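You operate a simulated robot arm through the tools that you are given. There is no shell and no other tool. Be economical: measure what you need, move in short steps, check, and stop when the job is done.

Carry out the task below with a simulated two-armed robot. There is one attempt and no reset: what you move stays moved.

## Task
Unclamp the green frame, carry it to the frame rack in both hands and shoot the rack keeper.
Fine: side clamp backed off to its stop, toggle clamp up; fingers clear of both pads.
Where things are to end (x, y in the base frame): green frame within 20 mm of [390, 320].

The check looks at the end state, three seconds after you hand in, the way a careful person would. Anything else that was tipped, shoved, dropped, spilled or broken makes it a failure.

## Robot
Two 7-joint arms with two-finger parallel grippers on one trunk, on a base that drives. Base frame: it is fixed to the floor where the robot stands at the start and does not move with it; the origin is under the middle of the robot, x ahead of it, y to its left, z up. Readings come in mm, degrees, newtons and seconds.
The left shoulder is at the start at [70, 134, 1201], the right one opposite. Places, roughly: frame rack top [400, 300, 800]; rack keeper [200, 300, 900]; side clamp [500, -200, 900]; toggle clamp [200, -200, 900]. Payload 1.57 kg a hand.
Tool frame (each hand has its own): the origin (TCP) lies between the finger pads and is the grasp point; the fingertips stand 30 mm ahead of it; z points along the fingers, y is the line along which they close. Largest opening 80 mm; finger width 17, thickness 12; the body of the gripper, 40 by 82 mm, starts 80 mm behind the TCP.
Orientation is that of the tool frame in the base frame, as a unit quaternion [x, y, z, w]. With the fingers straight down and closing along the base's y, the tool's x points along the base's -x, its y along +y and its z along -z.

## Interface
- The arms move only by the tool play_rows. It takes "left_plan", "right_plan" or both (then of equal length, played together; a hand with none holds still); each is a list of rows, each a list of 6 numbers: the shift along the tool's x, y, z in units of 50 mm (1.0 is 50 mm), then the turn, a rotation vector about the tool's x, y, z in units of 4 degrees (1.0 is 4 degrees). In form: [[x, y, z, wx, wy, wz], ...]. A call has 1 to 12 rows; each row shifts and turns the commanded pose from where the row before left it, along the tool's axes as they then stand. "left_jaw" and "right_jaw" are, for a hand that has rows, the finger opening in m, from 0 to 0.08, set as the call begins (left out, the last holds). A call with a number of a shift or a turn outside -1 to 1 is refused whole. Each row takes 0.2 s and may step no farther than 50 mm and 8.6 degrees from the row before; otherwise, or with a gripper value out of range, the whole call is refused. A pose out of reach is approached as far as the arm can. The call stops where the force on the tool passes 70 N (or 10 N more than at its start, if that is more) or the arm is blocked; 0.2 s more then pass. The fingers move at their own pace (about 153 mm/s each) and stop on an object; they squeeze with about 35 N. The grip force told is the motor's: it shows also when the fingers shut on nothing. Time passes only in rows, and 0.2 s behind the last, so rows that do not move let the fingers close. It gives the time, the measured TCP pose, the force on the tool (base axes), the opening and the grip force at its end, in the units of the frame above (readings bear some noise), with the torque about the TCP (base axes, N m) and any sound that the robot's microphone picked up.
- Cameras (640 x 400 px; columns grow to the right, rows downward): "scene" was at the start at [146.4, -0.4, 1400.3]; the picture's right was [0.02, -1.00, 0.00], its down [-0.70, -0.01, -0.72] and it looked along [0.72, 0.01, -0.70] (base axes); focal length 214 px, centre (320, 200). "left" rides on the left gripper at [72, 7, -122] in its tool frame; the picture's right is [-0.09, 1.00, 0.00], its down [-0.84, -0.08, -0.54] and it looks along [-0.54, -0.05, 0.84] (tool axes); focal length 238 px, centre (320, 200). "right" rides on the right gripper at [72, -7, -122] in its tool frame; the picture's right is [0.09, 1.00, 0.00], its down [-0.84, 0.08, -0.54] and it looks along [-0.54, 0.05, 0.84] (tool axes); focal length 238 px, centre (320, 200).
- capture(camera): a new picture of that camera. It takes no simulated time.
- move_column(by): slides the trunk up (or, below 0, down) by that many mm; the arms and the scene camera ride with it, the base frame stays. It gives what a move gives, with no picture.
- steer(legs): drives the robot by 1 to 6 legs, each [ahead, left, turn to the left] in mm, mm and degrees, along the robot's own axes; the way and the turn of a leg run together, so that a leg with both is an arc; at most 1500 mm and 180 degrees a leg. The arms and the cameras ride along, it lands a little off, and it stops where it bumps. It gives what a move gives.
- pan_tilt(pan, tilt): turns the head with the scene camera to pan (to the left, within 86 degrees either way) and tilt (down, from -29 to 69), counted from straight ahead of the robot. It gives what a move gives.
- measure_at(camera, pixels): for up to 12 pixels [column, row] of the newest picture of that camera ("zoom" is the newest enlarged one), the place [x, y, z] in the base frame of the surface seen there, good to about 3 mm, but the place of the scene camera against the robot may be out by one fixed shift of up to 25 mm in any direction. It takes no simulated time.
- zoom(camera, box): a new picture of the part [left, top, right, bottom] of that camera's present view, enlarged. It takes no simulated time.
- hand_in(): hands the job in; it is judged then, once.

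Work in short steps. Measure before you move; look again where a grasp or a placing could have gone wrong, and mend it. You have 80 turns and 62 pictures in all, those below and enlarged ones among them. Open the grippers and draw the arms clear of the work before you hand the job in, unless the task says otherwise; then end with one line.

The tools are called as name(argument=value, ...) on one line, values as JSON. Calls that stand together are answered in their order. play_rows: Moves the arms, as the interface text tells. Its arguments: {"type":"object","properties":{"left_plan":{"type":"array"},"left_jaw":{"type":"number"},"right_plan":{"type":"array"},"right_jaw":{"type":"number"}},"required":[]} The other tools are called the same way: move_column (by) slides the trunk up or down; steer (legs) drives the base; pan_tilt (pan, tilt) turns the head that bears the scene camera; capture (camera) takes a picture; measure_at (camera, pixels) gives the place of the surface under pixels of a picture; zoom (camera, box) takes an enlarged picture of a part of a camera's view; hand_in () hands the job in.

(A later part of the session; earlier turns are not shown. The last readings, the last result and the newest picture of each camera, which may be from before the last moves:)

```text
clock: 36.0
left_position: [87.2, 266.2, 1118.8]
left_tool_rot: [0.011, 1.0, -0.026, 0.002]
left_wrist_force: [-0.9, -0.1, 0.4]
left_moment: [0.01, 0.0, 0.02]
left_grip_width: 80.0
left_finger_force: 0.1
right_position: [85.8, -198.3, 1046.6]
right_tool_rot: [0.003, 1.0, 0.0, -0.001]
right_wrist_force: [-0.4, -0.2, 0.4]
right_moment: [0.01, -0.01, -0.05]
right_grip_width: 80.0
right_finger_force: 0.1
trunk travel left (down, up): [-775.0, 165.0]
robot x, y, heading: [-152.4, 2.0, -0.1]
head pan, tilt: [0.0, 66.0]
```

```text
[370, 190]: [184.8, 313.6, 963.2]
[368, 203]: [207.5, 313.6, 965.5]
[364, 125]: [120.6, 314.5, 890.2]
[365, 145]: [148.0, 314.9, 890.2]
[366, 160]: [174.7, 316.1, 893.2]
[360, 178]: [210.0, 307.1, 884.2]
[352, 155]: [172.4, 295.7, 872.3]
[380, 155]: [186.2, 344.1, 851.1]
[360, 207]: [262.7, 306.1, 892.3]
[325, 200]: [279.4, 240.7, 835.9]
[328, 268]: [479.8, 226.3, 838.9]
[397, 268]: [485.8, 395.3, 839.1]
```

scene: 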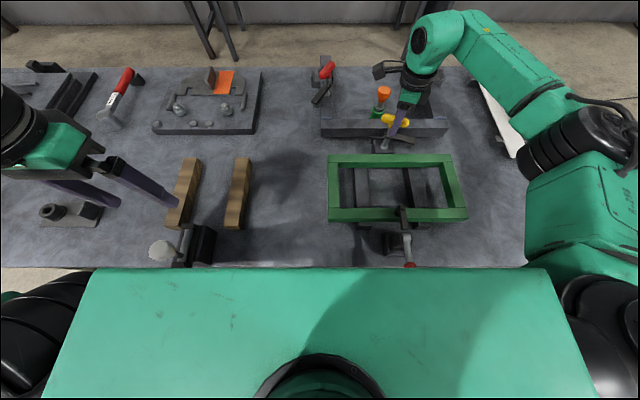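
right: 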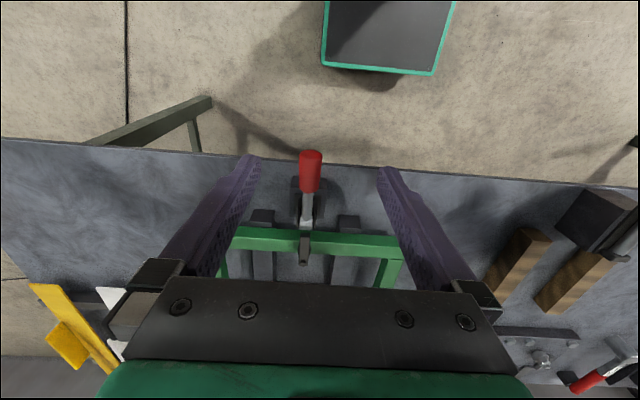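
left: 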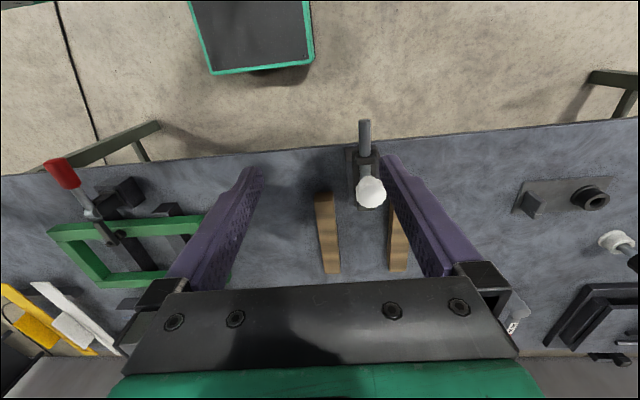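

The red handle lies at y≈-204, x 121–170, axis z≈893. I descend to grasp it at x≈148.

play_rows(right_plan=[[-0.62, -0.06, 0.3, 0, 0, 0], [-0.62, -0.06, 0.3, 0, 0, 0], [0, 0, 0.9, 0, 0, 0], [0, 0, 0.9, 0, 0, 0], [0, 0, 0.68, 0, 0, 0]])

play_rows(right_plan=[[0, 0, 0, 0, 0, 0], [0, 0, 0, 0, 0, 0]], right_jaw=0.0)

capture(camera="right")

```text
clock: 37.2
left_position: [85.2, 265.0, 1118.9]
left_tool_rot: [0.011, 1.0, -0.025, 0.003]
left_wrist_force: [-0.1, -0.5, 0.5]
left_moment: [0.0, -0.02, 0.03]
left_grip_width: 80.1
left_finger_force: 0.0
right_position: [146.2, -204.6, 893.7]
right_tool_rot: [0.001, 1.0, 0.0, 0.0]
right_wrist_force: [0.1, 0.4, -0.1]
right_moment: [0.04, -0.01, 0.02]
right_grip_width: 80.0
right_finger_force: 0.1
trunk travel left (down, up): [-775.0, 165.0]
robot x, y, heading: [-148.8, 1.1, -0.1]
head pan, tilt: [0.0, 66.0]
```

```text
clock: 37.8
left_position: [85.7, 264.5, 1118.7]
left_tool_rot: [0.011, 1.0, -0.026, 0.004]
left_wrist_force: [0.1, -0.1, -0.6]
left_moment: [-0.02, 0.03, -0.01]
left_grip_width: 80.3
left_finger_force: 0.1
right_position: [145.2, -205.2, 893.8]
right_tool_rot: [0.003, 1.0, 0.0, 0.0]
right_wrist_force: [-2.7, -1.4, -1.0]
right_moment: [-0.08, 0.0, 0.13]
right_grip_width: 28.2
right_finger_force: 38.3
trunk travel left (down, up): [-775.0, 165.0]
robot x, y, heading: [-151.0, -2.5, 0.0]
head pan, tilt: [0.0, 66.0]
```

```text
35 pictures are left
```

right: 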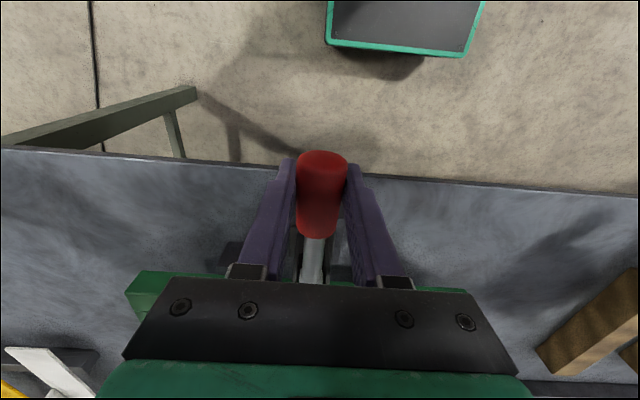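

Gripped (28 mm). I lift along an arc about the pivot at (232, 888).

play_rows(right_plan=[[-0.02, 0, -0.24, 0, 0, 0], [-0.05, 0, -0.23, 0, 0, 0]])

```text
clock: 38.4
left_position: [85.9, 264.9, 1118.1]
left_tool_rot: [0.012, 1.0, -0.025, 0.003]
left_wrist_force: [-1.3, -0.6, 0.3]
left_moment: [-0.01, 0.01, -0.01]
left_grip_width: 80.0
left_finger_force: 0.0
right_position: [148.3, -206.3, 917.1]
right_tool_rot: [0.003, 1.0, 0.0, -0.002]
right_wrist_force: [-5.8, -1.6, -12.4]
right_moment: [-0.04, 1.07, 0.05]
right_grip_width: 28.6
right_finger_force: 38.3
trunk travel left (down, up): [-775.0, 165.0]
robot x, y, heading: [-147.4, 1.0, -0.0]
head pan, tilt: [0.0, 66.0]
```

The handle is rising with small force. Continue the arc to about 48°, then check.

play_rows(right_plan=[[-0.08, 0, -0.22, 0, 0, 0], [-0.11, 0, -0.21, 0, 0, 0], [-0.14, 0, -0.19, 0, 0, 0], [-0.165, 0, -0.17, 0, 0, 0]])

zoom(camera="scene", box=[345, 60, 465, 150])

```text
clock: 39.4
left_position: [83.2, 263.7, 1119.1]
left_tool_rot: [0.011, 1.0, -0.025, 0.004]
left_wrist_force: [-0.8, -0.2, 0.9]
left_moment: [-0.03, 0.01, 0.01]
left_grip_width: 79.9
left_finger_force: 0.0
right_position: [171.6, -205.3, 956.4]
right_tool_rot: [0.003, 1.0, 0.001, 0.002]
right_wrist_force: [-13.6, -1.6, -7.0]
right_moment: [-0.09, 1.19, 0.02]
right_grip_width: 28.2
right_finger_force: 38.3
trunk travel left (down, up): [-775.0, 165.0]
robot x, y, heading: [-149.5, -1.9, 0.1]
head pan, tilt: [0.0, 66.0]
```

```text
4.44 times, centred on (405, 105) of scene
```

zoom: 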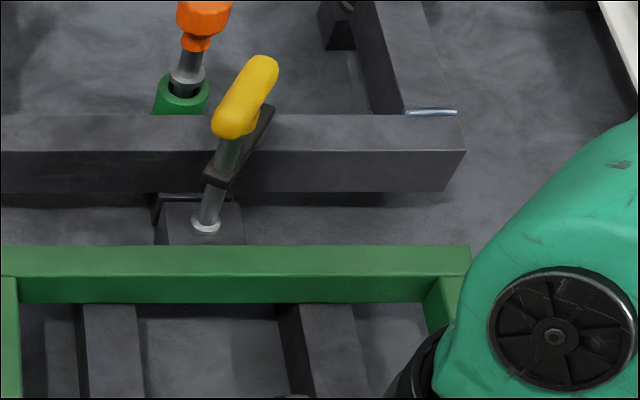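

Still moving with the handle. Continue towards vertical.

play_rows(right_plan=[[-0.19, 0, -0.14, 0, 0, 0], [-0.2, 0, -0.12, 0, 0, 0], [-0.22, 0, -0.09, 0, 0, 0]])

capture(camera="right")

```text
clock: 40.2
left_position: [80.3, 263.9, 1120.4]
left_tool_rot: [0.011, 1.0, -0.025, 0.005]
left_wrist_force: [0.7, 0.2, 0.6]
left_moment: [0.01, 0.0, 0.03]
left_grip_width: 80.1
left_finger_force: 0.0
right_position: [200.8, -205.7, 976.6]
right_tool_rot: [0.003, 1.0, 0.001, 0.002]
right_wrist_force: [-17.0, -4.3, 4.0]
right_moment: [-0.04, 1.37, -0.05]
right_grip_width: 28.7
right_finger_force: 38.3
trunk travel left (down, up): [-775.0, 165.0]
robot x, y, heading: [-150.0, -0.7, -0.1]
head pan, tilt: [0.0, 66.0]
```

```text
33 pictures are left
```

right: 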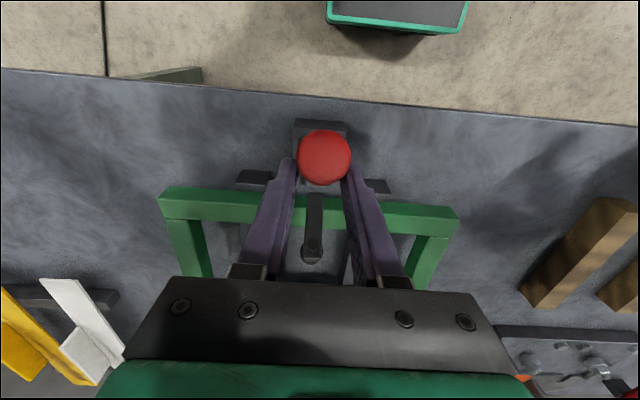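

I check the clamp arm's height in this picture.

measure_at(camera="right", pixels=[[315, 205], [313, 240], [312, 252], [323, 155], [260, 205], [315, 225]])

play_rows(right_plan=[[-0.23, 0, -0.06, 0, 0, 0], [-0.23, 0, -0.03, 0, 0, 0]])

capture(camera="right")

```text
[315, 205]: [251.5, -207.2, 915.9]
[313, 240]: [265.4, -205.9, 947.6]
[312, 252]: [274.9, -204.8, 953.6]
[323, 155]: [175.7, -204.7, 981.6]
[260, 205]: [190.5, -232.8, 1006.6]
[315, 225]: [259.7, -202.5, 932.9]
```

```text
clock: 40.8
left_position: [89.1, 266.5, 1117.6]
left_tool_rot: [0.011, 1.0, -0.026, 0.002]
left_wrist_force: [0.1, 1.6, 0.5]
left_moment: [-0.03, 0.02, 0.01]
left_grip_width: 79.7
left_finger_force: 0.0
right_position: [233.4, -203.6, 977.3]
right_tool_rot: [0.003, 1.0, 0.0, 0.002]
right_wrist_force: [-0.1, -0.6, -0.3]
right_moment: [0.0, 0.04, 0.0]
right_grip_width: 0.4
right_finger_force: 21.3
trunk travel left (down, up): [-775.0, 165.0]
robot x, y, heading: [-150.4, -1.1, 0.1]
head pan, tilt: [0.0, 66.0]
```

```text
32 pictures are left
```

right: 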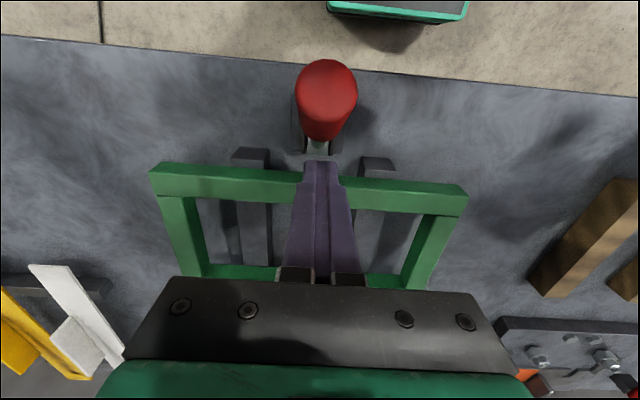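

The fingers slipped off and shut on nothing. I measure where the handle stands now.

measure_at(camera="right", pixels=[[326, 65], [326, 85], [325, 110], [322, 135], [317, 147]])

play_rows(right_plan=[[0, 0, -0.9, 0, 0, 0], [0, 0, -0.9, 0, 0, 0], [0.8, 0, -0.5, 0, 0, 0], [0.8, 0, 0, 0, 0, 0]])

capture(camera="right")

```text
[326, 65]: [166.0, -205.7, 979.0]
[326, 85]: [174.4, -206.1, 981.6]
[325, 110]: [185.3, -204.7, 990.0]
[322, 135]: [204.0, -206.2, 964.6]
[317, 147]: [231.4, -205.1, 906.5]
```

```text
clock: 41.8
left_position: [83.2, 265.1, 1120.7]
left_tool_rot: [0.011, 1.0, -0.024, 0.005]
left_wrist_force: [-0.1, -0.6, 0.1]
left_moment: [0.03, -0.01, 0.0]
left_grip_width: 79.8
left_finger_force: 0.0
right_position: [146.0, -204.6, 1092.7]
right_tool_rot: [0.002, 1.0, 0.0, 0.001]
right_wrist_force: [0.3, -0.2, -0.7]
right_moment: [0.01, -0.02, -0.01]
right_grip_width: 0.0
right_finger_force: 21.4
trunk travel left (down, up): [-775.0, 165.0]
robot x, y, heading: [-151.2, 1.1, 0.1]
head pan, tilt: [0.0, 66.0]
```

```text
31 pictures are left
```

right: 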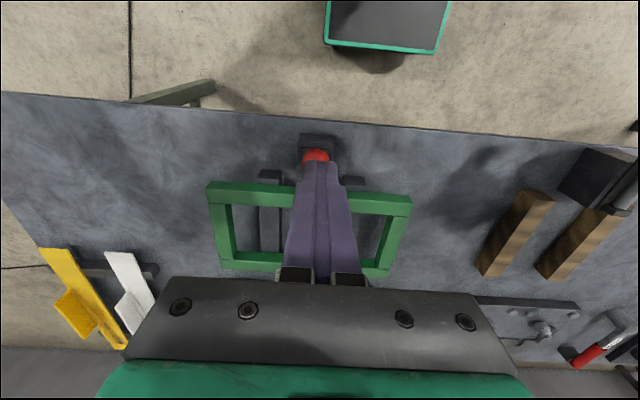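

The handle stands at about 60° (tip at (178,985)) and the arm is up (its tip at z≈954). I push it forward from behind with closed fingers to see whether it goes further.

play_rows(right_plan=[[0.3, 0, 0.6, 0, 0, 0], [0, 0, 0.7, 0, 0, 0], [0, 0, 0.7, 0, 0, 0], [-0.4, 0, 0, 0, 0, 0], [-0.2, 0, 0, 0, 0, 0], [-0.2, 0, 0, 0, 0, 0]])

```text
clock: 43.2
left_position: [84.0, 264.7, 1118.5]
left_tool_rot: [0.011, 1.0, -0.027, 0.003]
left_wrist_force: [0.5, -0.9, 0.3]
left_moment: [0.02, 0.02, -0.02]
left_grip_width: 79.9
left_finger_force: 0.0
right_position: [173.2, -203.6, 993.9]
right_tool_rot: [0.002, 1.0, 0.0, 0.0]
right_wrist_force: [-2.2, -0.5, 1.3]
right_moment: [0.02, 0.01, 0.02]
right_grip_width: 0.2
right_finger_force: 21.5
trunk travel left (down, up): [-775.0, 165.0]
robot x, y, heading: [-152.1, -2.7, -0.3]
head pan, tilt: [0.0, 66.0]
```

Light contact has begun; I keep pushing in +x in small rows.

play_rows(right_plan=[[-0.2, 0, 0, 0, 0, 0], [-0.2, 0, 0, 0, 0, 0]])

```text
clock: 43.8
left_position: [74.5, 265.7, 1120.6]
left_tool_rot: [0.012, 1.0, -0.025, 0.008]
left_wrist_force: [-0.2, 0.1, -0.2]
left_moment: [-0.02, 0.01, 0.0]
left_grip_width: 80.0
left_finger_force: 0.1
right_position: [179.9, -204.1, 994.7]
right_tool_rot: [-0.001, 1.0, 0.0, -0.003]
right_wrist_force: [-44.2, 3.9, -15.7]
right_moment: [-0.18, 0.74, 0.0]
right_grip_width: 0.2
right_finger_force: 21.6
trunk travel left (down, up): [-775.0, 165.0]
robot x, y, heading: [-153.5, -1.4, -0.1]
head pan, tilt: [0.0, 66.0]
```

44 N with hardly any movement: the handle is at its stop (about 62°, arm up). I back off, rise, and look.

play_rows(right_plan=[[0.5, 0, 0, 0, 0, 0], [0.6, 0, 0, 0, 0, 0], [0.3, 0, -0.8, 0, 0, 0], [0, 0, -0.9, 0, 0, 0]], right_jaw=0.08)

capture(camera="right")

```text
clock: 44.8
left_position: [88.3, 265.4, 1117.5]
left_tool_rot: [0.011, 1.0, -0.027, 0.003]
left_wrist_force: [0.8, 0.0, -0.5]
left_moment: [0.02, 0.05, 0.0]
left_grip_width: 80.0
left_finger_force: 0.0
right_position: [124.8, -203.9, 1077.3]
right_tool_rot: [0.003, 1.0, 0.0, -0.001]
right_wrist_force: [0.9, 0.3, -0.1]
right_moment: [-0.02, 0.01, -0.02]
right_grip_width: 79.9
right_finger_force: 0.1
trunk travel left (down, up): [-775.0, 165.0]
robot x, y, heading: [-151.4, -1.3, -0.4]
head pan, tilt: [0.0, 66.0]
```

```text
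30 pictures are left
```

right: 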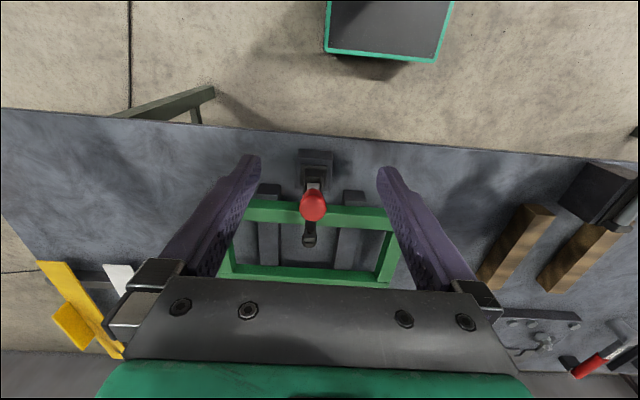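

measure_at(camera="right", pixels=[[313, 195], [313, 210], [310, 228], [309, 240], [250, 210], [390, 222], [225, 272], [385, 282]])

zoom(camera="right", box=[260, 130, 380, 270])

```text
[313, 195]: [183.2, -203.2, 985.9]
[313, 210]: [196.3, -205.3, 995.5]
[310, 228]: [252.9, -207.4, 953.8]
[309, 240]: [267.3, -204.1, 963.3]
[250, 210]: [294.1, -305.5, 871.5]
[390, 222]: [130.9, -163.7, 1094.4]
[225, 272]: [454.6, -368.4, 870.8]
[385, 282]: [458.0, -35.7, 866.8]
```

```text
2.86 times, centred on (320, 200) of right
```

zoom: 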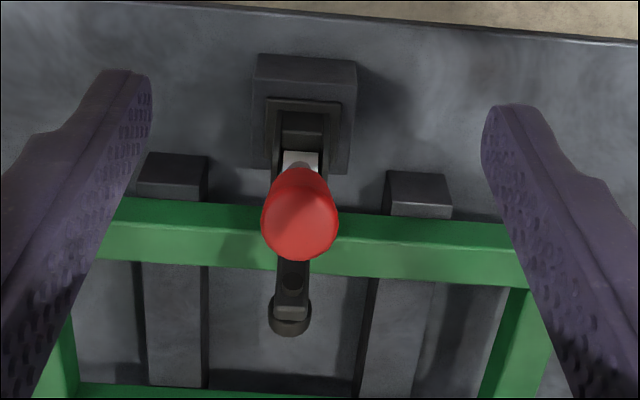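

The toggle is up at its stop with the pad lifted well above the frame. The frame's outer +y face is at y≈-24.5, so its centre is about (388,-205). I drive the base sideways to centre it on the frame.

steer(legs=[[0, -205, 0]])

capture(camera="scene")

```text
clock: 46.4
left_position: [85.8, 61.8, 1118.5]
left_tool_rot: [0.011, 1.0, -0.027, 0.003]
left_wrist_force: [0.7, -0.4, 0.3]
left_moment: [-0.02, 0.03, -0.03]
left_grip_width: 80.0
left_finger_force: 0.1
right_position: [122.6, -406.5, 1078.1]
right_tool_rot: [0.003, 1.0, -0.002, -0.001]
right_wrist_force: [-0.3, 0.5, -0.2]
right_moment: [0.01, 0.01, -0.01]
right_grip_width: 80.1
right_finger_force: 0.0
trunk travel left (down, up): [-775.0, 165.0]
robot x, y, heading: [-148.9, -201.6, -0.2]
head pan, tilt: [0.0, 66.0]
```

```text
28 pictures are left
```

scene: 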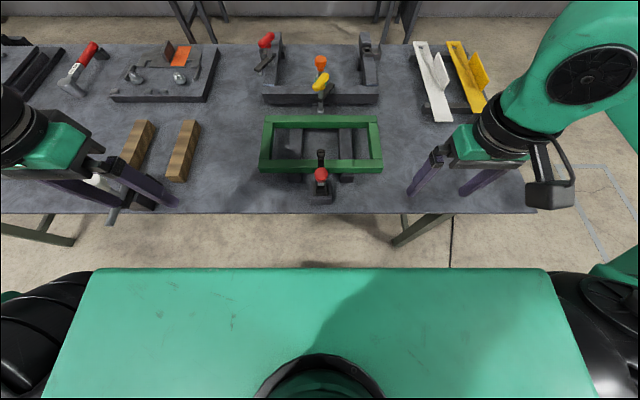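

I move both hands to hover above the frame's two short rails: left (388,-37), right (388,-373) at z 960.

play_rows(left_plan=[[0, 0, 0, -0.75, 0.09, -0.31], [-0.755, -0.25, 0.395, 0, 0, 0], [-0.755, -0.25, 0.395, 0, 0, 0], [-0.755, -0.25, 0.395, 0, 0, 0], [-0.755, -0.25, 0.395, 0, 0, 0], [-0.755, -0.25, 0.395, 0, 0, 0], [-0.755, -0.25, 0.395, 0, 0, 0], [-0.755, -0.25, 0.395, 0, 0, 0], [-0.755, -0.25, 0.395, 0, 0, 0]], right_plan=[[0, 0, 0, 0, 0, 0], [-0.662, 0.084, 0.295, 0, 0, 0], [-0.662, 0.084, 0.295, 0, 0, 0], [-0.662, 0.084, 0.295, 0, 0, 0], [-0.662, 0.084, 0.295, 0, 0, 0], [-0.662, 0.084, 0.295, 0, 0, 0], [-0.662, 0.084, 0.295, 0, 0, 0], [-0.662, 0.084, 0.295, 0, 0, 0], [-0.662, 0.084, 0.295, 0, 0, 0]])

capture(camera="left")

capture(camera="right")

```text
clock: 48.4
left_position: [390.7, -39.9, 960.4]
left_tool_rot: [0.001, 1.0, 0.001, -0.001]
left_wrist_force: [-0.1, 0.0, 0.1]
left_moment: [-0.01, 0.02, 0.02]
left_grip_width: 80.0
left_finger_force: 0.0
right_position: [392.5, -375.3, 956.6]
right_tool_rot: [0.002, 1.0, 0.0, -0.002]
right_wrist_force: [0.3, 0.1, 0.6]
right_moment: [0.0, 0.03, 0.02]
right_grip_width: 80.0
right_finger_force: 0.2
trunk travel left (down, up): [-775.0, 165.0]
robot x, y, heading: [-150.4, -203.4, -0.4]
head pan, tilt: [0.0, 66.0]
```

```text
27 pictures are left
```

left: 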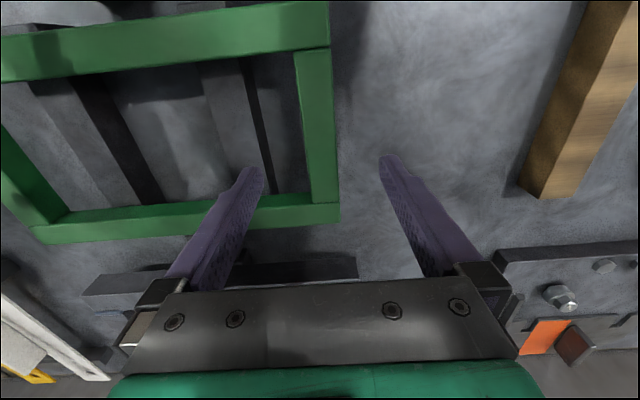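

```text
26 pictures are left
```

right: 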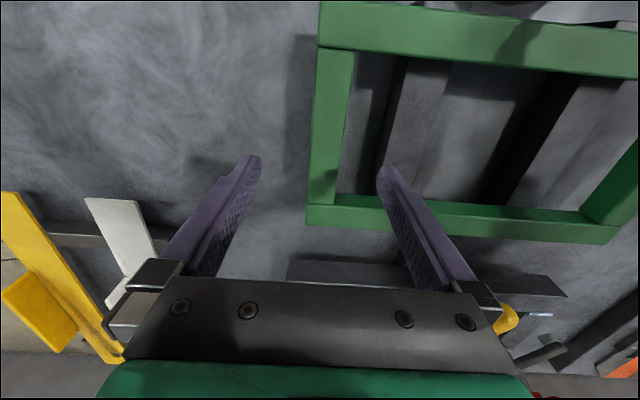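

measure_at(camera="left", pixels=[[300, 120], [328, 120], [303, 90], [326, 44], [326, 8], [336, 208], [310, 185], [305, 50], [170, 40], [150, 218]])

measure_at(camera="right", pixels=[[318, 120], [346, 120], [322, 6], [324, 44], [308, 210], [334, 190], [352, 50], [430, 25], [420, 210], [350, 100]])

```text
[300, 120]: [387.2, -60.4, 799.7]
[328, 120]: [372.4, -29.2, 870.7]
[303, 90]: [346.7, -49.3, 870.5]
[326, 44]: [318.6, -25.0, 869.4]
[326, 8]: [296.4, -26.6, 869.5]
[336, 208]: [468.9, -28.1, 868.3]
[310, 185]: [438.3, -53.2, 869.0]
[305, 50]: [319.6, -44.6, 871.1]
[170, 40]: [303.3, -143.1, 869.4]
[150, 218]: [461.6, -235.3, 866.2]
```

```text
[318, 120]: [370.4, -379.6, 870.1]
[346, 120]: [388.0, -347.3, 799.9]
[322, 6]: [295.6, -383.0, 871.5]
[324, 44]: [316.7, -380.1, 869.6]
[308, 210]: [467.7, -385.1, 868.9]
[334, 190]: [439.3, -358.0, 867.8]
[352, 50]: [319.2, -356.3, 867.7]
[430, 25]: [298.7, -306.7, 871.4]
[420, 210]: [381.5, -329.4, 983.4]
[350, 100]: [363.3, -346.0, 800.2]
```

Rails are 27 mm wide, centred at y=-38 and y=-372, top z 870. I lower both hands so the fingers straddle the rails (TCP z≈858).

play_rows(left_plan=[[0.02, 0.04, 0.8, 0, 0, 0], [0.02, 0, 0.8, 0, 0, 0], [0, 0, 0.44, 0, 0, 0]], right_plan=[[0.05, 0.06, 0.8, 0, 0, 0], [0.03, 0, 0.8, 0, 0, 0], [0, 0, 0.38, 0, 0, 0]])

play_rows(left_plan=[[0, 0, 0, 0, 0, 0], [0, 0, 0, 0, 0, 0]], right_plan=[[0, 0, 0, 0, 0, 0], [0, 0, 0, 0, 0, 0]], left_jaw=0.0, right_jaw=0.0)

capture(camera="left")

```text
clock: 49.2
left_position: [386.2, -37.7, 859.2]
left_tool_rot: [0.001, 1.0, 0.0, 0.001]
left_wrist_force: [0.5, -0.8, -0.4]
left_moment: [-0.01, -0.01, 0.03]
left_grip_width: 80.2
left_finger_force: 0.1
right_position: [383.1, -372.0, 860.2]
right_tool_rot: [0.003, 1.0, 0.0, -0.001]
right_wrist_force: [0.7, -1.2, -0.6]
right_moment: [0.05, 0.0, 0.02]
right_grip_width: 79.8
right_finger_force: 0.1
trunk travel left (down, up): [-775.0, 165.0]
robot x, y, heading: [-151.0, -202.6, -0.3]
head pan, tilt: [0.0, 66.0]
```

```text
clock: 49.8
left_position: [385.7, -39.5, 857.5]
left_tool_rot: [0.003, 1.0, -0.002, 0.001]
left_wrist_force: [-1.2, -20.9, 1.1]
left_moment: [0.75, -0.1, 0.22]
left_grip_width: 29.8
left_finger_force: 35.2
right_position: [383.8, -369.6, 859.1]
right_tool_rot: [0.0, 1.0, 0.003, -0.001]
right_wrist_force: [-1.1, 19.6, 0.4]
right_moment: [-0.95, 0.17, 0.02]
right_grip_width: 29.9
right_finger_force: 35.6
trunk travel left (down, up): [-775.0, 165.0]
robot x, y, heading: [-152.8, -203.3, -0.0]
head pan, tilt: [0.0, 66.0]
```

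```text
25 pictures are left
```

left: 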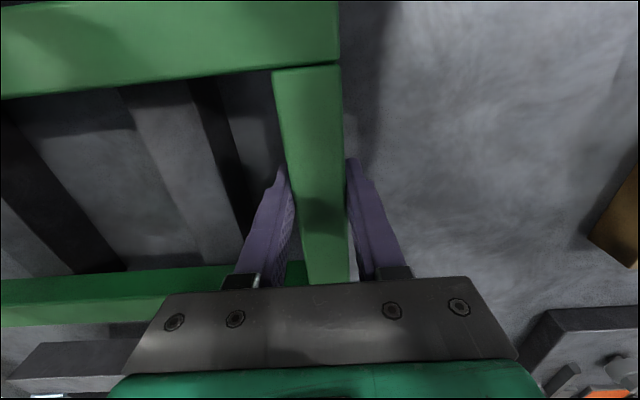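

Both rails are gripped at 30 mm. I relax the sideways strain (±20 N) and lift 40 mm in small rows.

play_rows(left_plan=[[0, -0.05, 0, 0, 0, 0], [0, 0, -0.2, 0, 0, 0], [0, 0, -0.2, 0, 0, 0], [0, 0, -0.2, 0, 0, 0], [0, 0, -0.2, 0, 0, 0]], right_plan=[[0, 0.05, 0, 0, 0, 0], [0, 0, -0.2, 0, 0, 0], [0, 0, -0.2, 0, 0, 0], [0, 0, -0.2, 0, 0, 0], [0, 0, -0.2, 0, 0, 0]])

capture(camera="scene")

```text
clock: 51.0
left_position: [388.0, -40.4, 896.1]
left_tool_rot: [0.001, 1.0, 0.0, -0.001]
left_wrist_force: [-0.2, -14.5, -7.4]
left_moment: [-0.63, 0.4, -0.18]
left_grip_width: 30.0
left_finger_force: 35.4
right_position: [385.3, -369.8, 899.2]
right_tool_rot: [0.002, 1.0, 0.0, -0.003]
right_wrist_force: [-1.7, 14.8, -14.1]
right_moment: [-0.61, -0.29, 0.55]
right_grip_width: 30.0
right_finger_force: 35.6
trunk travel left (down, up): [-775.0, 165.0]
robot x, y, heading: [-151.1, -200.8, -0.2]
head pan, tilt: [0.0, 66.0]
```

```text
24 pictures are left
```

scene: 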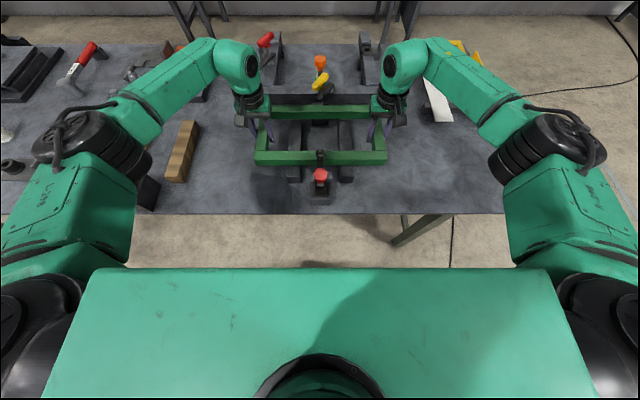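

The frame is lifted cleanly. I check the elbow/forearm heights against the knob (z 965) and toggle handle (z 995) they will pass over.

measure_at(camera="scene", pixels=[[90, 150], [85, 170], [130, 150], [150, 100], [200, 60], [120, 230], [540, 140], [490, 90], [320, 155], [380, 110], [260, 158], [383, 158]])

zoom(camera="scene", box=[240, 80, 400, 200])

```text
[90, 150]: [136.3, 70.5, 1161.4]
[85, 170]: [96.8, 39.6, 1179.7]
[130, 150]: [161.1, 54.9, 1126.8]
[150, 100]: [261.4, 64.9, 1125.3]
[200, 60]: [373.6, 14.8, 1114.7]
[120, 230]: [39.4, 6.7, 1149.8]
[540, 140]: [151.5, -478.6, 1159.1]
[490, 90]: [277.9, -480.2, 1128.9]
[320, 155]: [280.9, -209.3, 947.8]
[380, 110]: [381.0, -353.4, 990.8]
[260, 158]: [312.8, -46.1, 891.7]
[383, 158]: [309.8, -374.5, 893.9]
```

```text
3.33 times, centred on (320, 140) of scene
```

zoom: 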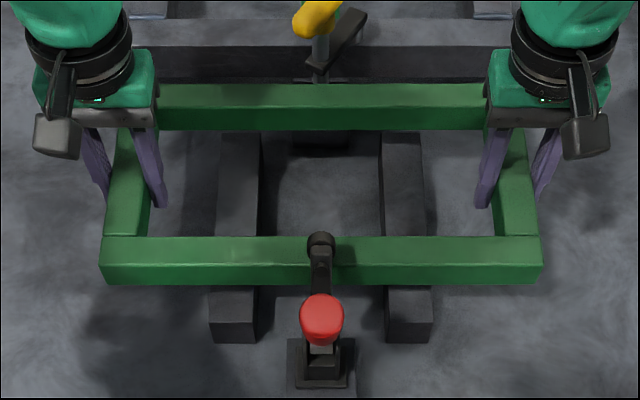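

Clearances of the frame to the raised toggle pad (x≈284) and the yellow handle (x≈505) matter for lifting higher. I measure them relative to each other in the zoom.

measure_at(camera="zoom", pixels=[[220, 260], [220, 275], [450, 262], [220, 87], [430, 87], [305, 30], [298, 20], [320, 237], [320, 250], [320, 262]])

```text
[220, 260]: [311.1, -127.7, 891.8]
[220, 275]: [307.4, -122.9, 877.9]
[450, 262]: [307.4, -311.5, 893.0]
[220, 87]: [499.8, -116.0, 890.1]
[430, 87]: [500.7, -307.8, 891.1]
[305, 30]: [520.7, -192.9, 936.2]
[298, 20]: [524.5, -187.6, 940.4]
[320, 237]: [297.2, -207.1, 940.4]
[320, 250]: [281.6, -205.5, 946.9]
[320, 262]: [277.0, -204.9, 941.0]
```

Scene-relative clearances: pad 10 mm, yellow handle 17 mm. I shift +4 mm in x, then raise the trunk 90 mm with the frame.

play_rows(left_plan=[[-0.08, 0, 0, 0, 0, 0], [0, -0.03, 0, 0, 0, 0]], right_plan=[[-0.08, 0, 0, 0, 0, 0], [0, 0.03, 0, 0, 0, 0]])

move_column(by=90)

capture(camera="scene")

```text
clock: 51.6
left_position: [392.7, -38.4, 896.5]
left_tool_rot: [0.0, 1.0, 0.002, -0.002]
left_wrist_force: [-0.3, -3.7, -7.5]
left_moment: [-1.05, -0.01, -0.44]
left_grip_width: 30.1
left_finger_force: 34.9
right_position: [389.7, -369.7, 898.0]
right_tool_rot: [0.003, 1.0, 0.0, -0.003]
right_wrist_force: [-1.2, 4.8, -14.6]
right_moment: [-0.01, 0.12, 0.73]
right_grip_width: 29.9
right_finger_force: 35.0
trunk travel left (down, up): [-775.0, 165.0]
robot x, y, heading: [-151.4, -201.3, 0.0]
head pan, tilt: [0.0, 66.0]
```

```text
clock: 52.9
left_position: [392.8, -39.1, 985.0]
left_tool_rot: [0.0, 1.0, 0.001, -0.002]
left_wrist_force: [1.7, 12.4, -7.6]
left_moment: [-0.74, -0.23, -0.06]
left_grip_width: 29.8
left_finger_force: 34.6
right_position: [392.0, -368.6, 987.5]
right_tool_rot: [0.004, 1.0, -0.002, -0.003]
right_wrist_force: [-2.9, -12.5, -13.4]
right_moment: [-0.1, 0.37, 0.6]
right_grip_width: 30.1
right_finger_force: 35.3
trunk travel left (down, up): [-865.0, 75.0]
robot x, y, heading: [-151.6, -202.0, 0.1]
head pan, tilt: [0.0, 66.0]
```

```text
22 pictures are left
```

scene: 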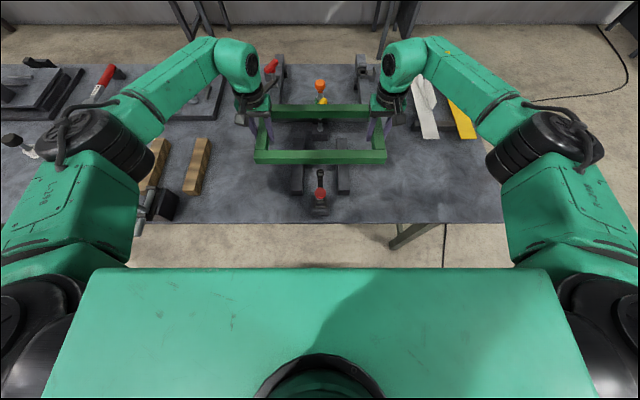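

The frame is high and level. I drive left 524 mm in two halves, checking in between.

steer(legs=[[0, 200, 0]])

steer(legs=[[0, 324, 0]])

capture(camera="scene")

```text
clock: 54.5
left_position: [393.6, 157.9, 986.3]
left_tool_rot: [0.0, 1.0, 0.003, -0.001]
left_wrist_force: [2.2, 25.6, -8.8]
left_moment: [-0.97, -0.17, 0.2]
left_grip_width: 29.8
left_finger_force: 34.7
right_position: [392.3, -172.4, 987.9]
right_tool_rot: [0.002, 1.0, 0.0, -0.002]
right_wrist_force: [-2.8, -26.3, -13.5]
right_moment: [0.28, 0.28, 0.47]
right_grip_width: 30.2
right_finger_force: 34.7
trunk travel left (down, up): [-865.0, 75.0]
robot x, y, heading: [-151.1, -2.1, -0.3]
head pan, tilt: [0.0, 66.0]
```

```text
clock: 56.6
left_position: [393.8, 481.5, 985.5]
left_tool_rot: [-0.001, 1.0, 0.003, -0.002]
left_wrist_force: [1.0, 0.6, -7.7]
left_moment: [-0.85, 0.34, -0.07]
left_grip_width: 29.9
left_finger_force: 35.6
right_position: [391.3, 151.4, 986.9]
right_tool_rot: [0.003, 1.0, -0.001, -0.002]
right_wrist_force: [-1.2, -0.4, -12.3]
right_moment: [0.13, -0.22, 0.69]
right_grip_width: 29.9
right_finger_force: 34.6
trunk travel left (down, up): [-865.0, 75.0]
robot x, y, heading: [-147.7, 320.8, -0.1]
head pan, tilt: [0.0, 66.0]
```

```text
21 pictures are left
```

scene: 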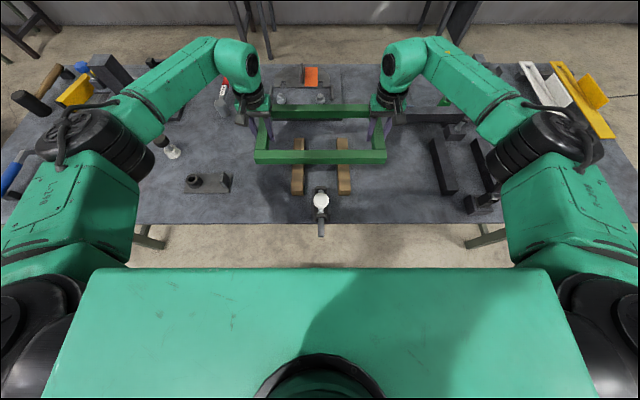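

Centre now y≈316.5. I capture the left camera to measure the frame's x extent relative to the hand.

capture(camera="left")

measure_at(camera="left", pixels=[[100, 300], [100, 320], [60, 318], [30, 300], [30, 322], [60, 290], [100, 90], [100, 40], [200, 30], [200, 70], [300, 30], [300, 60]])

```text
20 pictures are left
```

left: 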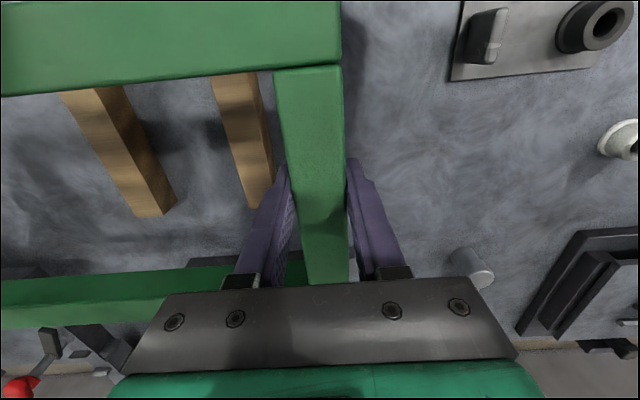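

```text
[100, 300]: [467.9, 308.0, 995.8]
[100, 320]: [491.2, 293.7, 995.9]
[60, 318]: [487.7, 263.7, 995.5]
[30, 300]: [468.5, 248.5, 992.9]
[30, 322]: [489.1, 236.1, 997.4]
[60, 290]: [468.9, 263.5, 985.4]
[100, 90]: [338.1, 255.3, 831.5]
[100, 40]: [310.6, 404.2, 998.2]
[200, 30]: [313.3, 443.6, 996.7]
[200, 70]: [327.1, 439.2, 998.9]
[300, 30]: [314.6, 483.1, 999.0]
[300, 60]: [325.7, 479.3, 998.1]
```

The frame's x extent is about 302–494 (centre 398), so I shift -8 mm in x and +3.5 mm in y, then lower the trunk 115 mm.

play_rows(left_plan=[[0.08, 0.035, 0, 0, 0, 0], [0.08, 0.035, 0, 0, 0, 0], [0, 0, 0, 0, 0, 0]], right_plan=[[0.08, 0.035, 0, 0, 0, 0], [0.08, 0.035, 0, 0, 0, 0], [0, 0, 0, 0, 0, 0]])

move_column(by=-115)

capture(camera="left")

```text
clock: 57.4
left_position: [386.2, 486.9, 985.4]
left_tool_rot: [0.0, 1.0, 0.001, -0.002]
left_wrist_force: [1.3, -2.1, -9.1]
left_moment: [-0.82, 0.52, -0.17]
left_grip_width: 29.9
left_finger_force: 35.0
right_position: [382.3, 156.9, 987.4]
right_tool_rot: [0.002, 1.0, -0.003, -0.003]
right_wrist_force: [-1.9, 1.8, -12.7]
right_moment: [0.02, -0.37, 0.6]
right_grip_width: 29.9
right_finger_force: 35.1
trunk travel left (down, up): [-865.0, 75.0]
robot x, y, heading: [-152.6, 320.9, -0.4]
head pan, tilt: [0.0, 66.0]
```

```text
clock: 58.9
left_position: [385.5, 487.1, 870.9]
left_tool_rot: [0.0, 1.0, 0.001, 0.0]
left_wrist_force: [0.8, -3.2, -7.1]
left_moment: [-0.9, -0.01, -0.24]
left_grip_width: 29.9
left_finger_force: 35.2
right_position: [382.8, 157.6, 873.1]
right_tool_rot: [0.004, 1.0, -0.002, -0.002]
right_wrist_force: [-1.6, 2.8, -14.1]
right_moment: [-0.09, 0.17, 0.53]
right_grip_width: 29.8
right_finger_force: 35.7
trunk travel left (down, up): [-750.0, 190.0]
robot x, y, heading: [-151.0, 318.3, 0.0]
head pan, tilt: [0.0, 66.0]
```

```text
19 pictures are left
```

left: 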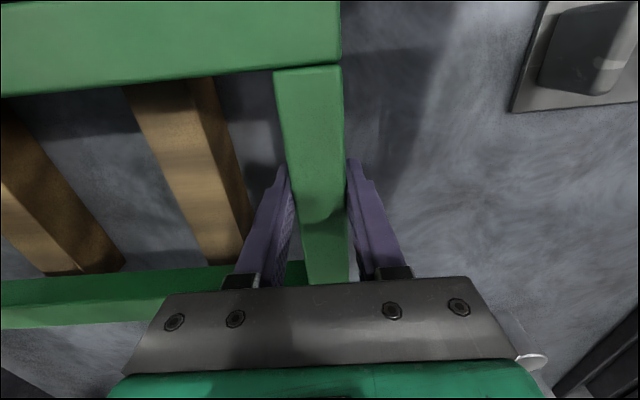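

Aligned (centre ≈ (390,322)). I check the plate's nearness and the bar ends, then lower the last 13 mm.

measure_at(camera="left", pixels=[[515, 105], [550, 10], [70, 265], [35, 265], [215, 255], [100, 310], [200, 40]])

play_rows(left_plan=[[0, -0.03, 0.1, 0, 0, 0], [0, 0, 0.08, 0, 0, 0], [0, 0, 0.06, 0, 0, 0]], right_plan=[[0, -0.03, 0.1, 0, 0, 0], [0, 0, 0.08, 0, 0, 0], [0, 0, 0.06, 0, 0, 0]])

```text
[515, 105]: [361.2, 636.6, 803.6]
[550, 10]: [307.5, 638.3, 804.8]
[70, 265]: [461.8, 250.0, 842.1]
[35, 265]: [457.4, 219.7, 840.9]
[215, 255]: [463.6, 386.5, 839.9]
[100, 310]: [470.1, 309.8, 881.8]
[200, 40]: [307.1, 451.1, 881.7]
```

```text
clock: 59.7
left_position: [385.6, 485.6, 859.1]
left_tool_rot: [0.0, 1.0, 0.001, -0.002]
left_wrist_force: [0.8, -4.3, -7.3]
left_moment: [-1.06, 0.13, -0.05]
left_grip_width: 29.8
left_finger_force: 35.2
right_position: [382.7, 155.9, 861.4]
right_tool_rot: [0.003, 1.0, -0.003, -0.001]
right_wrist_force: [-1.5, 2.7, -13.7]
right_moment: [0.07, 0.01, 0.62]
right_grip_width: 29.9
right_finger_force: 34.8
trunk travel left (down, up): [-750.0, 190.0]
robot x, y, heading: [-151.6, 319.9, 0.0]
head pan, tilt: [0.0, 66.0]
```

Not yet in contact (weight still carried); I lower a little more.

play_rows(left_plan=[[0, 0, 0.03, 0, 0, 0], [0, 0, 0.03, 0, 0, 0]], right_plan=[[0, 0, 0.03, 0, 0, 0], [0, 0, 0.03, 0, 0, 0]])

```text
clock: 60.3
left_position: [385.6, 485.7, 858.7]
left_tool_rot: [0.0, 1.0, 0.002, 0.001]
left_wrist_force: [7.7, -0.2, 10.5]
left_moment: [-0.48, 0.96, -0.48]
left_grip_width: 29.9
left_finger_force: 35.3
right_position: [381.9, 156.7, 859.0]
right_tool_rot: [0.004, 1.0, -0.001, -0.001]
right_wrist_force: [1.7, 0.7, -4.9]
right_moment: [0.53, 0.57, 0.46]
right_grip_width: 29.7
right_finger_force: 35.1
trunk travel left (down, up): [-750.0, 190.0]
robot x, y, heading: [-148.8, 319.0, -0.2]
head pan, tilt: [0.0, 66.0]
```

Contact made. I open both hands to 55 mm and draw them straight up.

play_rows(left_plan=[[0, 0, 0, 0, 0, 0], [0, 0, 0, 0, 0, 0], [0, 0, -0.6, 0, 0, 0], [0, 0, -0.9, 0, 0, 0], [0, 0, -0.9, 0, 0, 0], [0, 0, -0.9, 0, 0, 0]], right_plan=[[0, 0, 0, 0, 0, 0], [0, 0, 0, 0, 0, 0], [0, 0, -0.6, 0, 0, 0], [0, 0, -0.9, 0, 0, 0], [0, 0, -0.9, 0, 0, 0], [0, 0, -0.9, 0, 0, 0]], left_jaw=0.06, right_jaw=0.06)

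capture(camera="left")

capture(camera="right")

```text
clock: 61.7
left_position: [382.6, 483.7, 1023.9]
left_tool_rot: [0.001, 1.0, 0.003, 0.0]
left_wrist_force: [0.3, -0.6, -0.1]
left_moment: [0.01, -0.01, -0.02]
left_grip_width: 60.1
left_finger_force: 0.2
right_position: [378.6, 154.5, 1026.7]
right_tool_rot: [0.004, 1.0, -0.002, 0.0]
right_wrist_force: [-0.6, 1.0, 0.1]
right_moment: [0.0, 0.0, 0.01]
right_grip_width: 59.7
right_finger_force: 0.0
trunk travel left (down, up): [-750.0, 190.0]
robot x, y, heading: [-150.6, 322.8, -0.3]
head pan, tilt: [0.0, 66.0]
```

```text
18 pictures are left
```

left: 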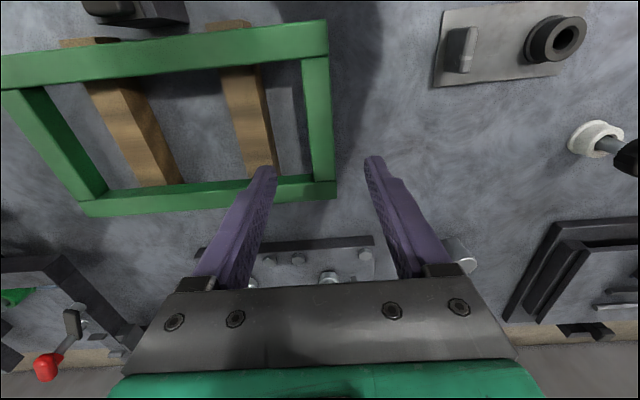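

```text
17 pictures are left
```

right: 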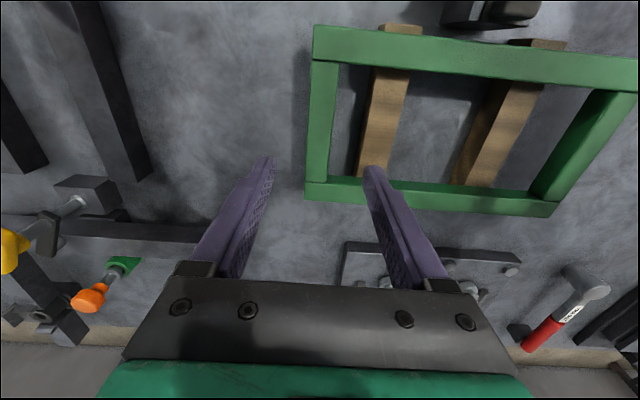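

measure_at(camera="left", pixels=[[325, 24], [326, 48], [335, 195], [310, 180], [100, 207], [110, 190], [20, 82], [10, 60], [200, 38], [200, 65], [180, 203], [90, 42]])

measure_at(camera="right", pixels=[[317, 30], [315, 56], [310, 195], [335, 180], [540, 213], [600, 60], [470, 45], [450, 75], [400, 32]])

```text
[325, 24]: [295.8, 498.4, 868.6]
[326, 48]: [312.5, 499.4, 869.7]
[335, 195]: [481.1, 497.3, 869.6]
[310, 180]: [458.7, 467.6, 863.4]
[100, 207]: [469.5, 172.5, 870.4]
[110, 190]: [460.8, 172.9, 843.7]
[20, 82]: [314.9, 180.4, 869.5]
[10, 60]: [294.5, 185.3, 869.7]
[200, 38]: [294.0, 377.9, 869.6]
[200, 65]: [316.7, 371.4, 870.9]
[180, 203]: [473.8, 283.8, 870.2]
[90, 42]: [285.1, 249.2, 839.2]
```

```text
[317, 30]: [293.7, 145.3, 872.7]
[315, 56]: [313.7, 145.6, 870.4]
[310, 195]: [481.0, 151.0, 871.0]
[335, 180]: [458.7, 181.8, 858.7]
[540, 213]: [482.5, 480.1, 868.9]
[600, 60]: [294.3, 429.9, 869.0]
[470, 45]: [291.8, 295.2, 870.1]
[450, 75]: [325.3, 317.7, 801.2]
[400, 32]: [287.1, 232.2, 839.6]
```

The frame rests at centre ≈ (388,321), top z 870. Next the keeper: I move the left hand over the knob at (193,314) and the right hand aside.

play_rows(left_plan=[[0.633, -0.567, -0.1, 0, 0, 0], [0.633, -0.567, 0, 0, 0, 0], [0.633, -0.567, 0, 0, 0, 0], [0.633, -0.567, 0, 0, 0, 0], [0.633, -0.567, 0, 0, 0, 0], [0.633, -0.567, 0, 0, 0, 0]], right_plan=[[0, -0.5, -0.5, 0, 0, 0], [0, -0.5, 0, 0, 0, 0], [0, -0.5, 0, 0, 0, 0], [0, -0.5, 0, 0, 0, 0], [0, 0, 0, 0, 0, 0], [0, 0, 0, 0, 0, 0]], left_jaw=0.08)

capture(camera="left")

zoom(camera="scene", box=[250, 110, 390, 250])

```text
clock: 63.1
left_position: [193.8, 312.2, 1026.7]
left_tool_rot: [0.0, 1.0, 0.002, 0.0]
left_wrist_force: [-0.2, 0.2, 0.5]
left_moment: [0.02, -0.02, 0.0]
left_grip_width: 80.2
left_finger_force: 0.1
right_position: [379.1, 54.0, 1049.8]
right_tool_rot: [0.004, 1.0, -0.002, 0.0]
right_wrist_force: [0.2, -0.1, 0.1]
right_moment: [0.01, -0.03, 0.03]
right_grip_width: 60.0
right_finger_force: 0.1
trunk travel left (down, up): [-750.0, 190.0]
robot x, y, heading: [-148.6, 318.2, -0.1]
head pan, tilt: [0.0, 66.0]
```

```text
16 pictures are left
```

left: 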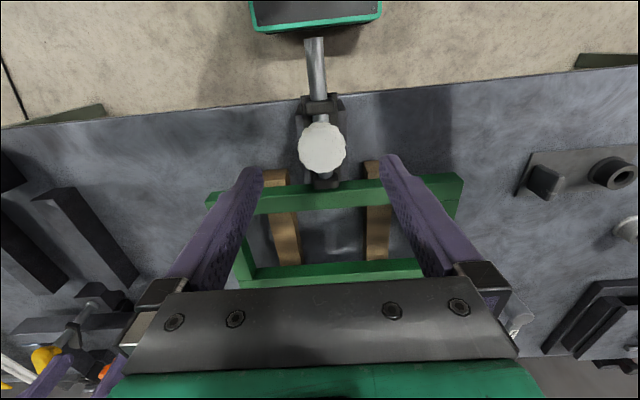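

```text
2.86 times, centred on (320, 180) of scene
```

zoom: 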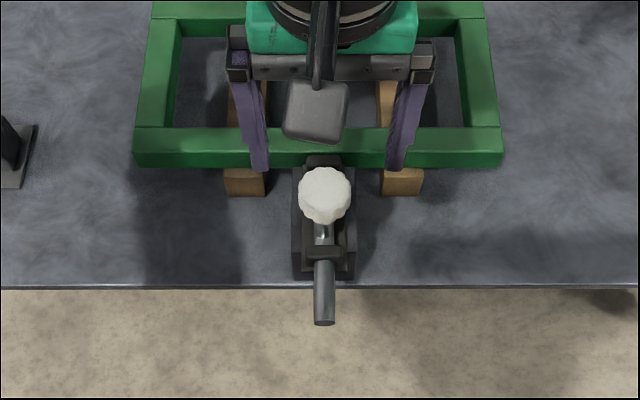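

measure_at(camera="left", pixels=[[322, 148], [322, 128], [322, 166], [302, 148], [343, 148], [317, 50], [318, 85], [320, 103], [326, 182], [326, 188], [320, 118]])

zoom(camera="left", box=[260, 70, 390, 200])

```text
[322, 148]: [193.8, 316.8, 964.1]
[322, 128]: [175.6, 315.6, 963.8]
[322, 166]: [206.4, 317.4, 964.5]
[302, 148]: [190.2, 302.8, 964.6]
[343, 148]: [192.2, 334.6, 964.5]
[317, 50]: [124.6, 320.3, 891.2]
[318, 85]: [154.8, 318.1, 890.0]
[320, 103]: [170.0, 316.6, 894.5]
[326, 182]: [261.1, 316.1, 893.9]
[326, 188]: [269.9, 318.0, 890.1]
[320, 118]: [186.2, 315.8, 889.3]
```

```text
3.08 times, centred on (325, 135) of left
```

zoom: 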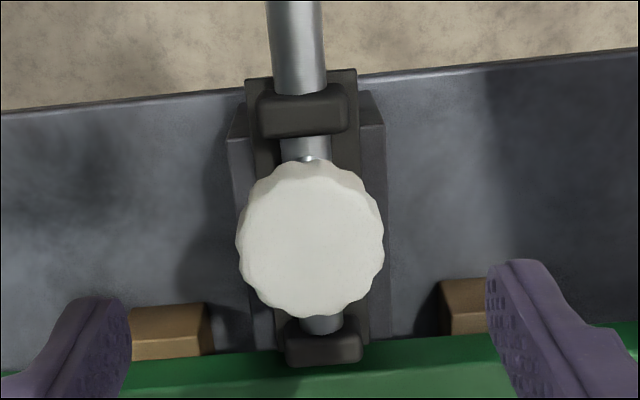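

The knob is centred at (192,317), 38 mm across, top z 964. I descend and grasp it.

play_rows(left_plan=[[0.02, 0.09, 0.7, 0, 0, 0], [0, 0, 0.75, 0, 0, 0]])

play_rows(left_plan=[[0, 0, 0, 0, 0, 0], [0, 0, 0, 0, 0, 0]], left_jaw=0.0)

play_rows(left_plan=[[-0.1, 0, 0, 0, 0, 0], [-0.15, 0, 0, 0, 0, 0], [-0.2, 0, 0, 0, 0, 0]])

```text
clock: 63.7
left_position: [193.0, 319.0, 954.8]
left_tool_rot: [0.0, 1.0, 0.002, 0.0]
left_wrist_force: [-0.1, -0.5, -0.1]
left_moment: [0.03, 0.0, -0.01]
left_grip_width: 79.9
left_finger_force: 0.0
right_position: [380.1, 55.7, 1050.2]
right_tool_rot: [0.003, 1.0, -0.001, 0.001]
right_wrist_force: [0.8, 0.2, -0.1]
right_moment: [0.0, 0.03, 0.01]
right_grip_width: 60.2
right_finger_force: 0.2
trunk travel left (down, up): [-750.0, 190.0]
robot x, y, heading: [-153.7, 319.8, -0.2]
head pan, tilt: [0.0, 66.0]
```

```text
clock: 64.3
left_position: [193.4, 314.6, 955.7]
left_tool_rot: [0.001, 1.0, 0.003, 0.0]
left_wrist_force: [-0.2, -17.4, -6.2]
left_moment: [-0.64, 0.07, 0.02]
left_grip_width: 38.2
left_finger_force: 44.0
right_position: [380.1, 51.8, 1049.4]
right_tool_rot: [0.003, 1.0, 0.0, 0.0]
right_wrist_force: [-0.1, 0.1, -0.1]
right_moment: [0.04, 0.01, 0.0]
right_grip_width: 60.2
right_finger_force: 0.1
trunk travel left (down, up): [-750.0, 190.0]
robot x, y, heading: [-150.9, 319.3, -0.3]
head pan, tilt: [0.0, 66.0]
```

```text
clock: 65.1
left_position: [214.8, 315.4, 954.6]
left_tool_rot: [0.001, 1.0, 0.003, 0.0]
left_wrist_force: [-1.9, -19.4, 0.1]
left_moment: [-0.34, 0.71, -0.34]
left_grip_width: 37.9
left_finger_force: 43.9
right_position: [380.7, 50.3, 1049.5]
right_tool_rot: [0.003, 1.0, 0.0, 0.0]
right_wrist_force: [0.2, 0.2, -0.2]
right_moment: [-0.03, -0.01, 0.02]
right_grip_width: 60.2
right_finger_force: 0.0
trunk travel left (down, up): [-750.0, 190.0]
robot x, y, heading: [-146.1, 321.8, -0.2]
head pan, tilt: [0.0, 66.0]
```

The knob slides freely in +x (now 215). I ease the y strain and keep pushing until the stop.

play_rows(left_plan=[[-0.2, -0.05, 0, 0, 0, 0], [-0.2, 0, 0, 0, 0, 0], [-0.2, 0, 0, 0, 0, 0], [-0.2, 0, 0, 0, 0, 0]])

capture(camera="left")

```text
clock: 66.1
left_position: [244.5, 315.8, 957.3]
left_tool_rot: [0.002, 1.0, 0.004, 0.0]
left_wrist_force: [-33.8, -8.5, -11.6]
left_moment: [-0.42, -0.16, 0.21]
left_grip_width: 37.6
left_finger_force: 44.2
right_position: [371.1, 53.6, 1053.4]
right_tool_rot: [0.004, 1.0, -0.001, 0.003]
right_wrist_force: [0.2, 0.4, 0.1]
right_moment: [-0.03, -0.01, 0.01]
right_grip_width: 60.1
right_finger_force: 0.1
trunk travel left (down, up): [-750.0, 190.0]
robot x, y, heading: [-149.3, 324.8, -0.3]
head pan, tilt: [0.0, 66.0]
```

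```text
13 pictures are left
```

left: 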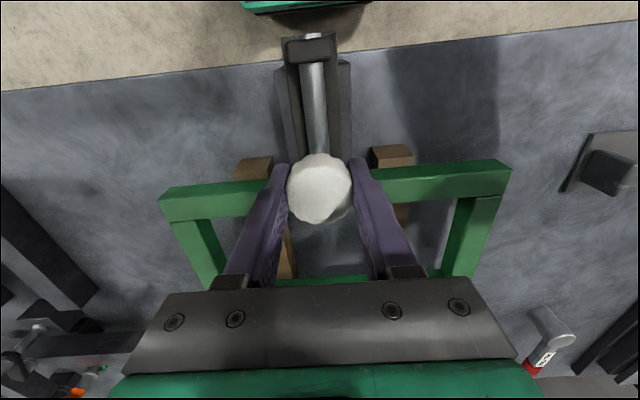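

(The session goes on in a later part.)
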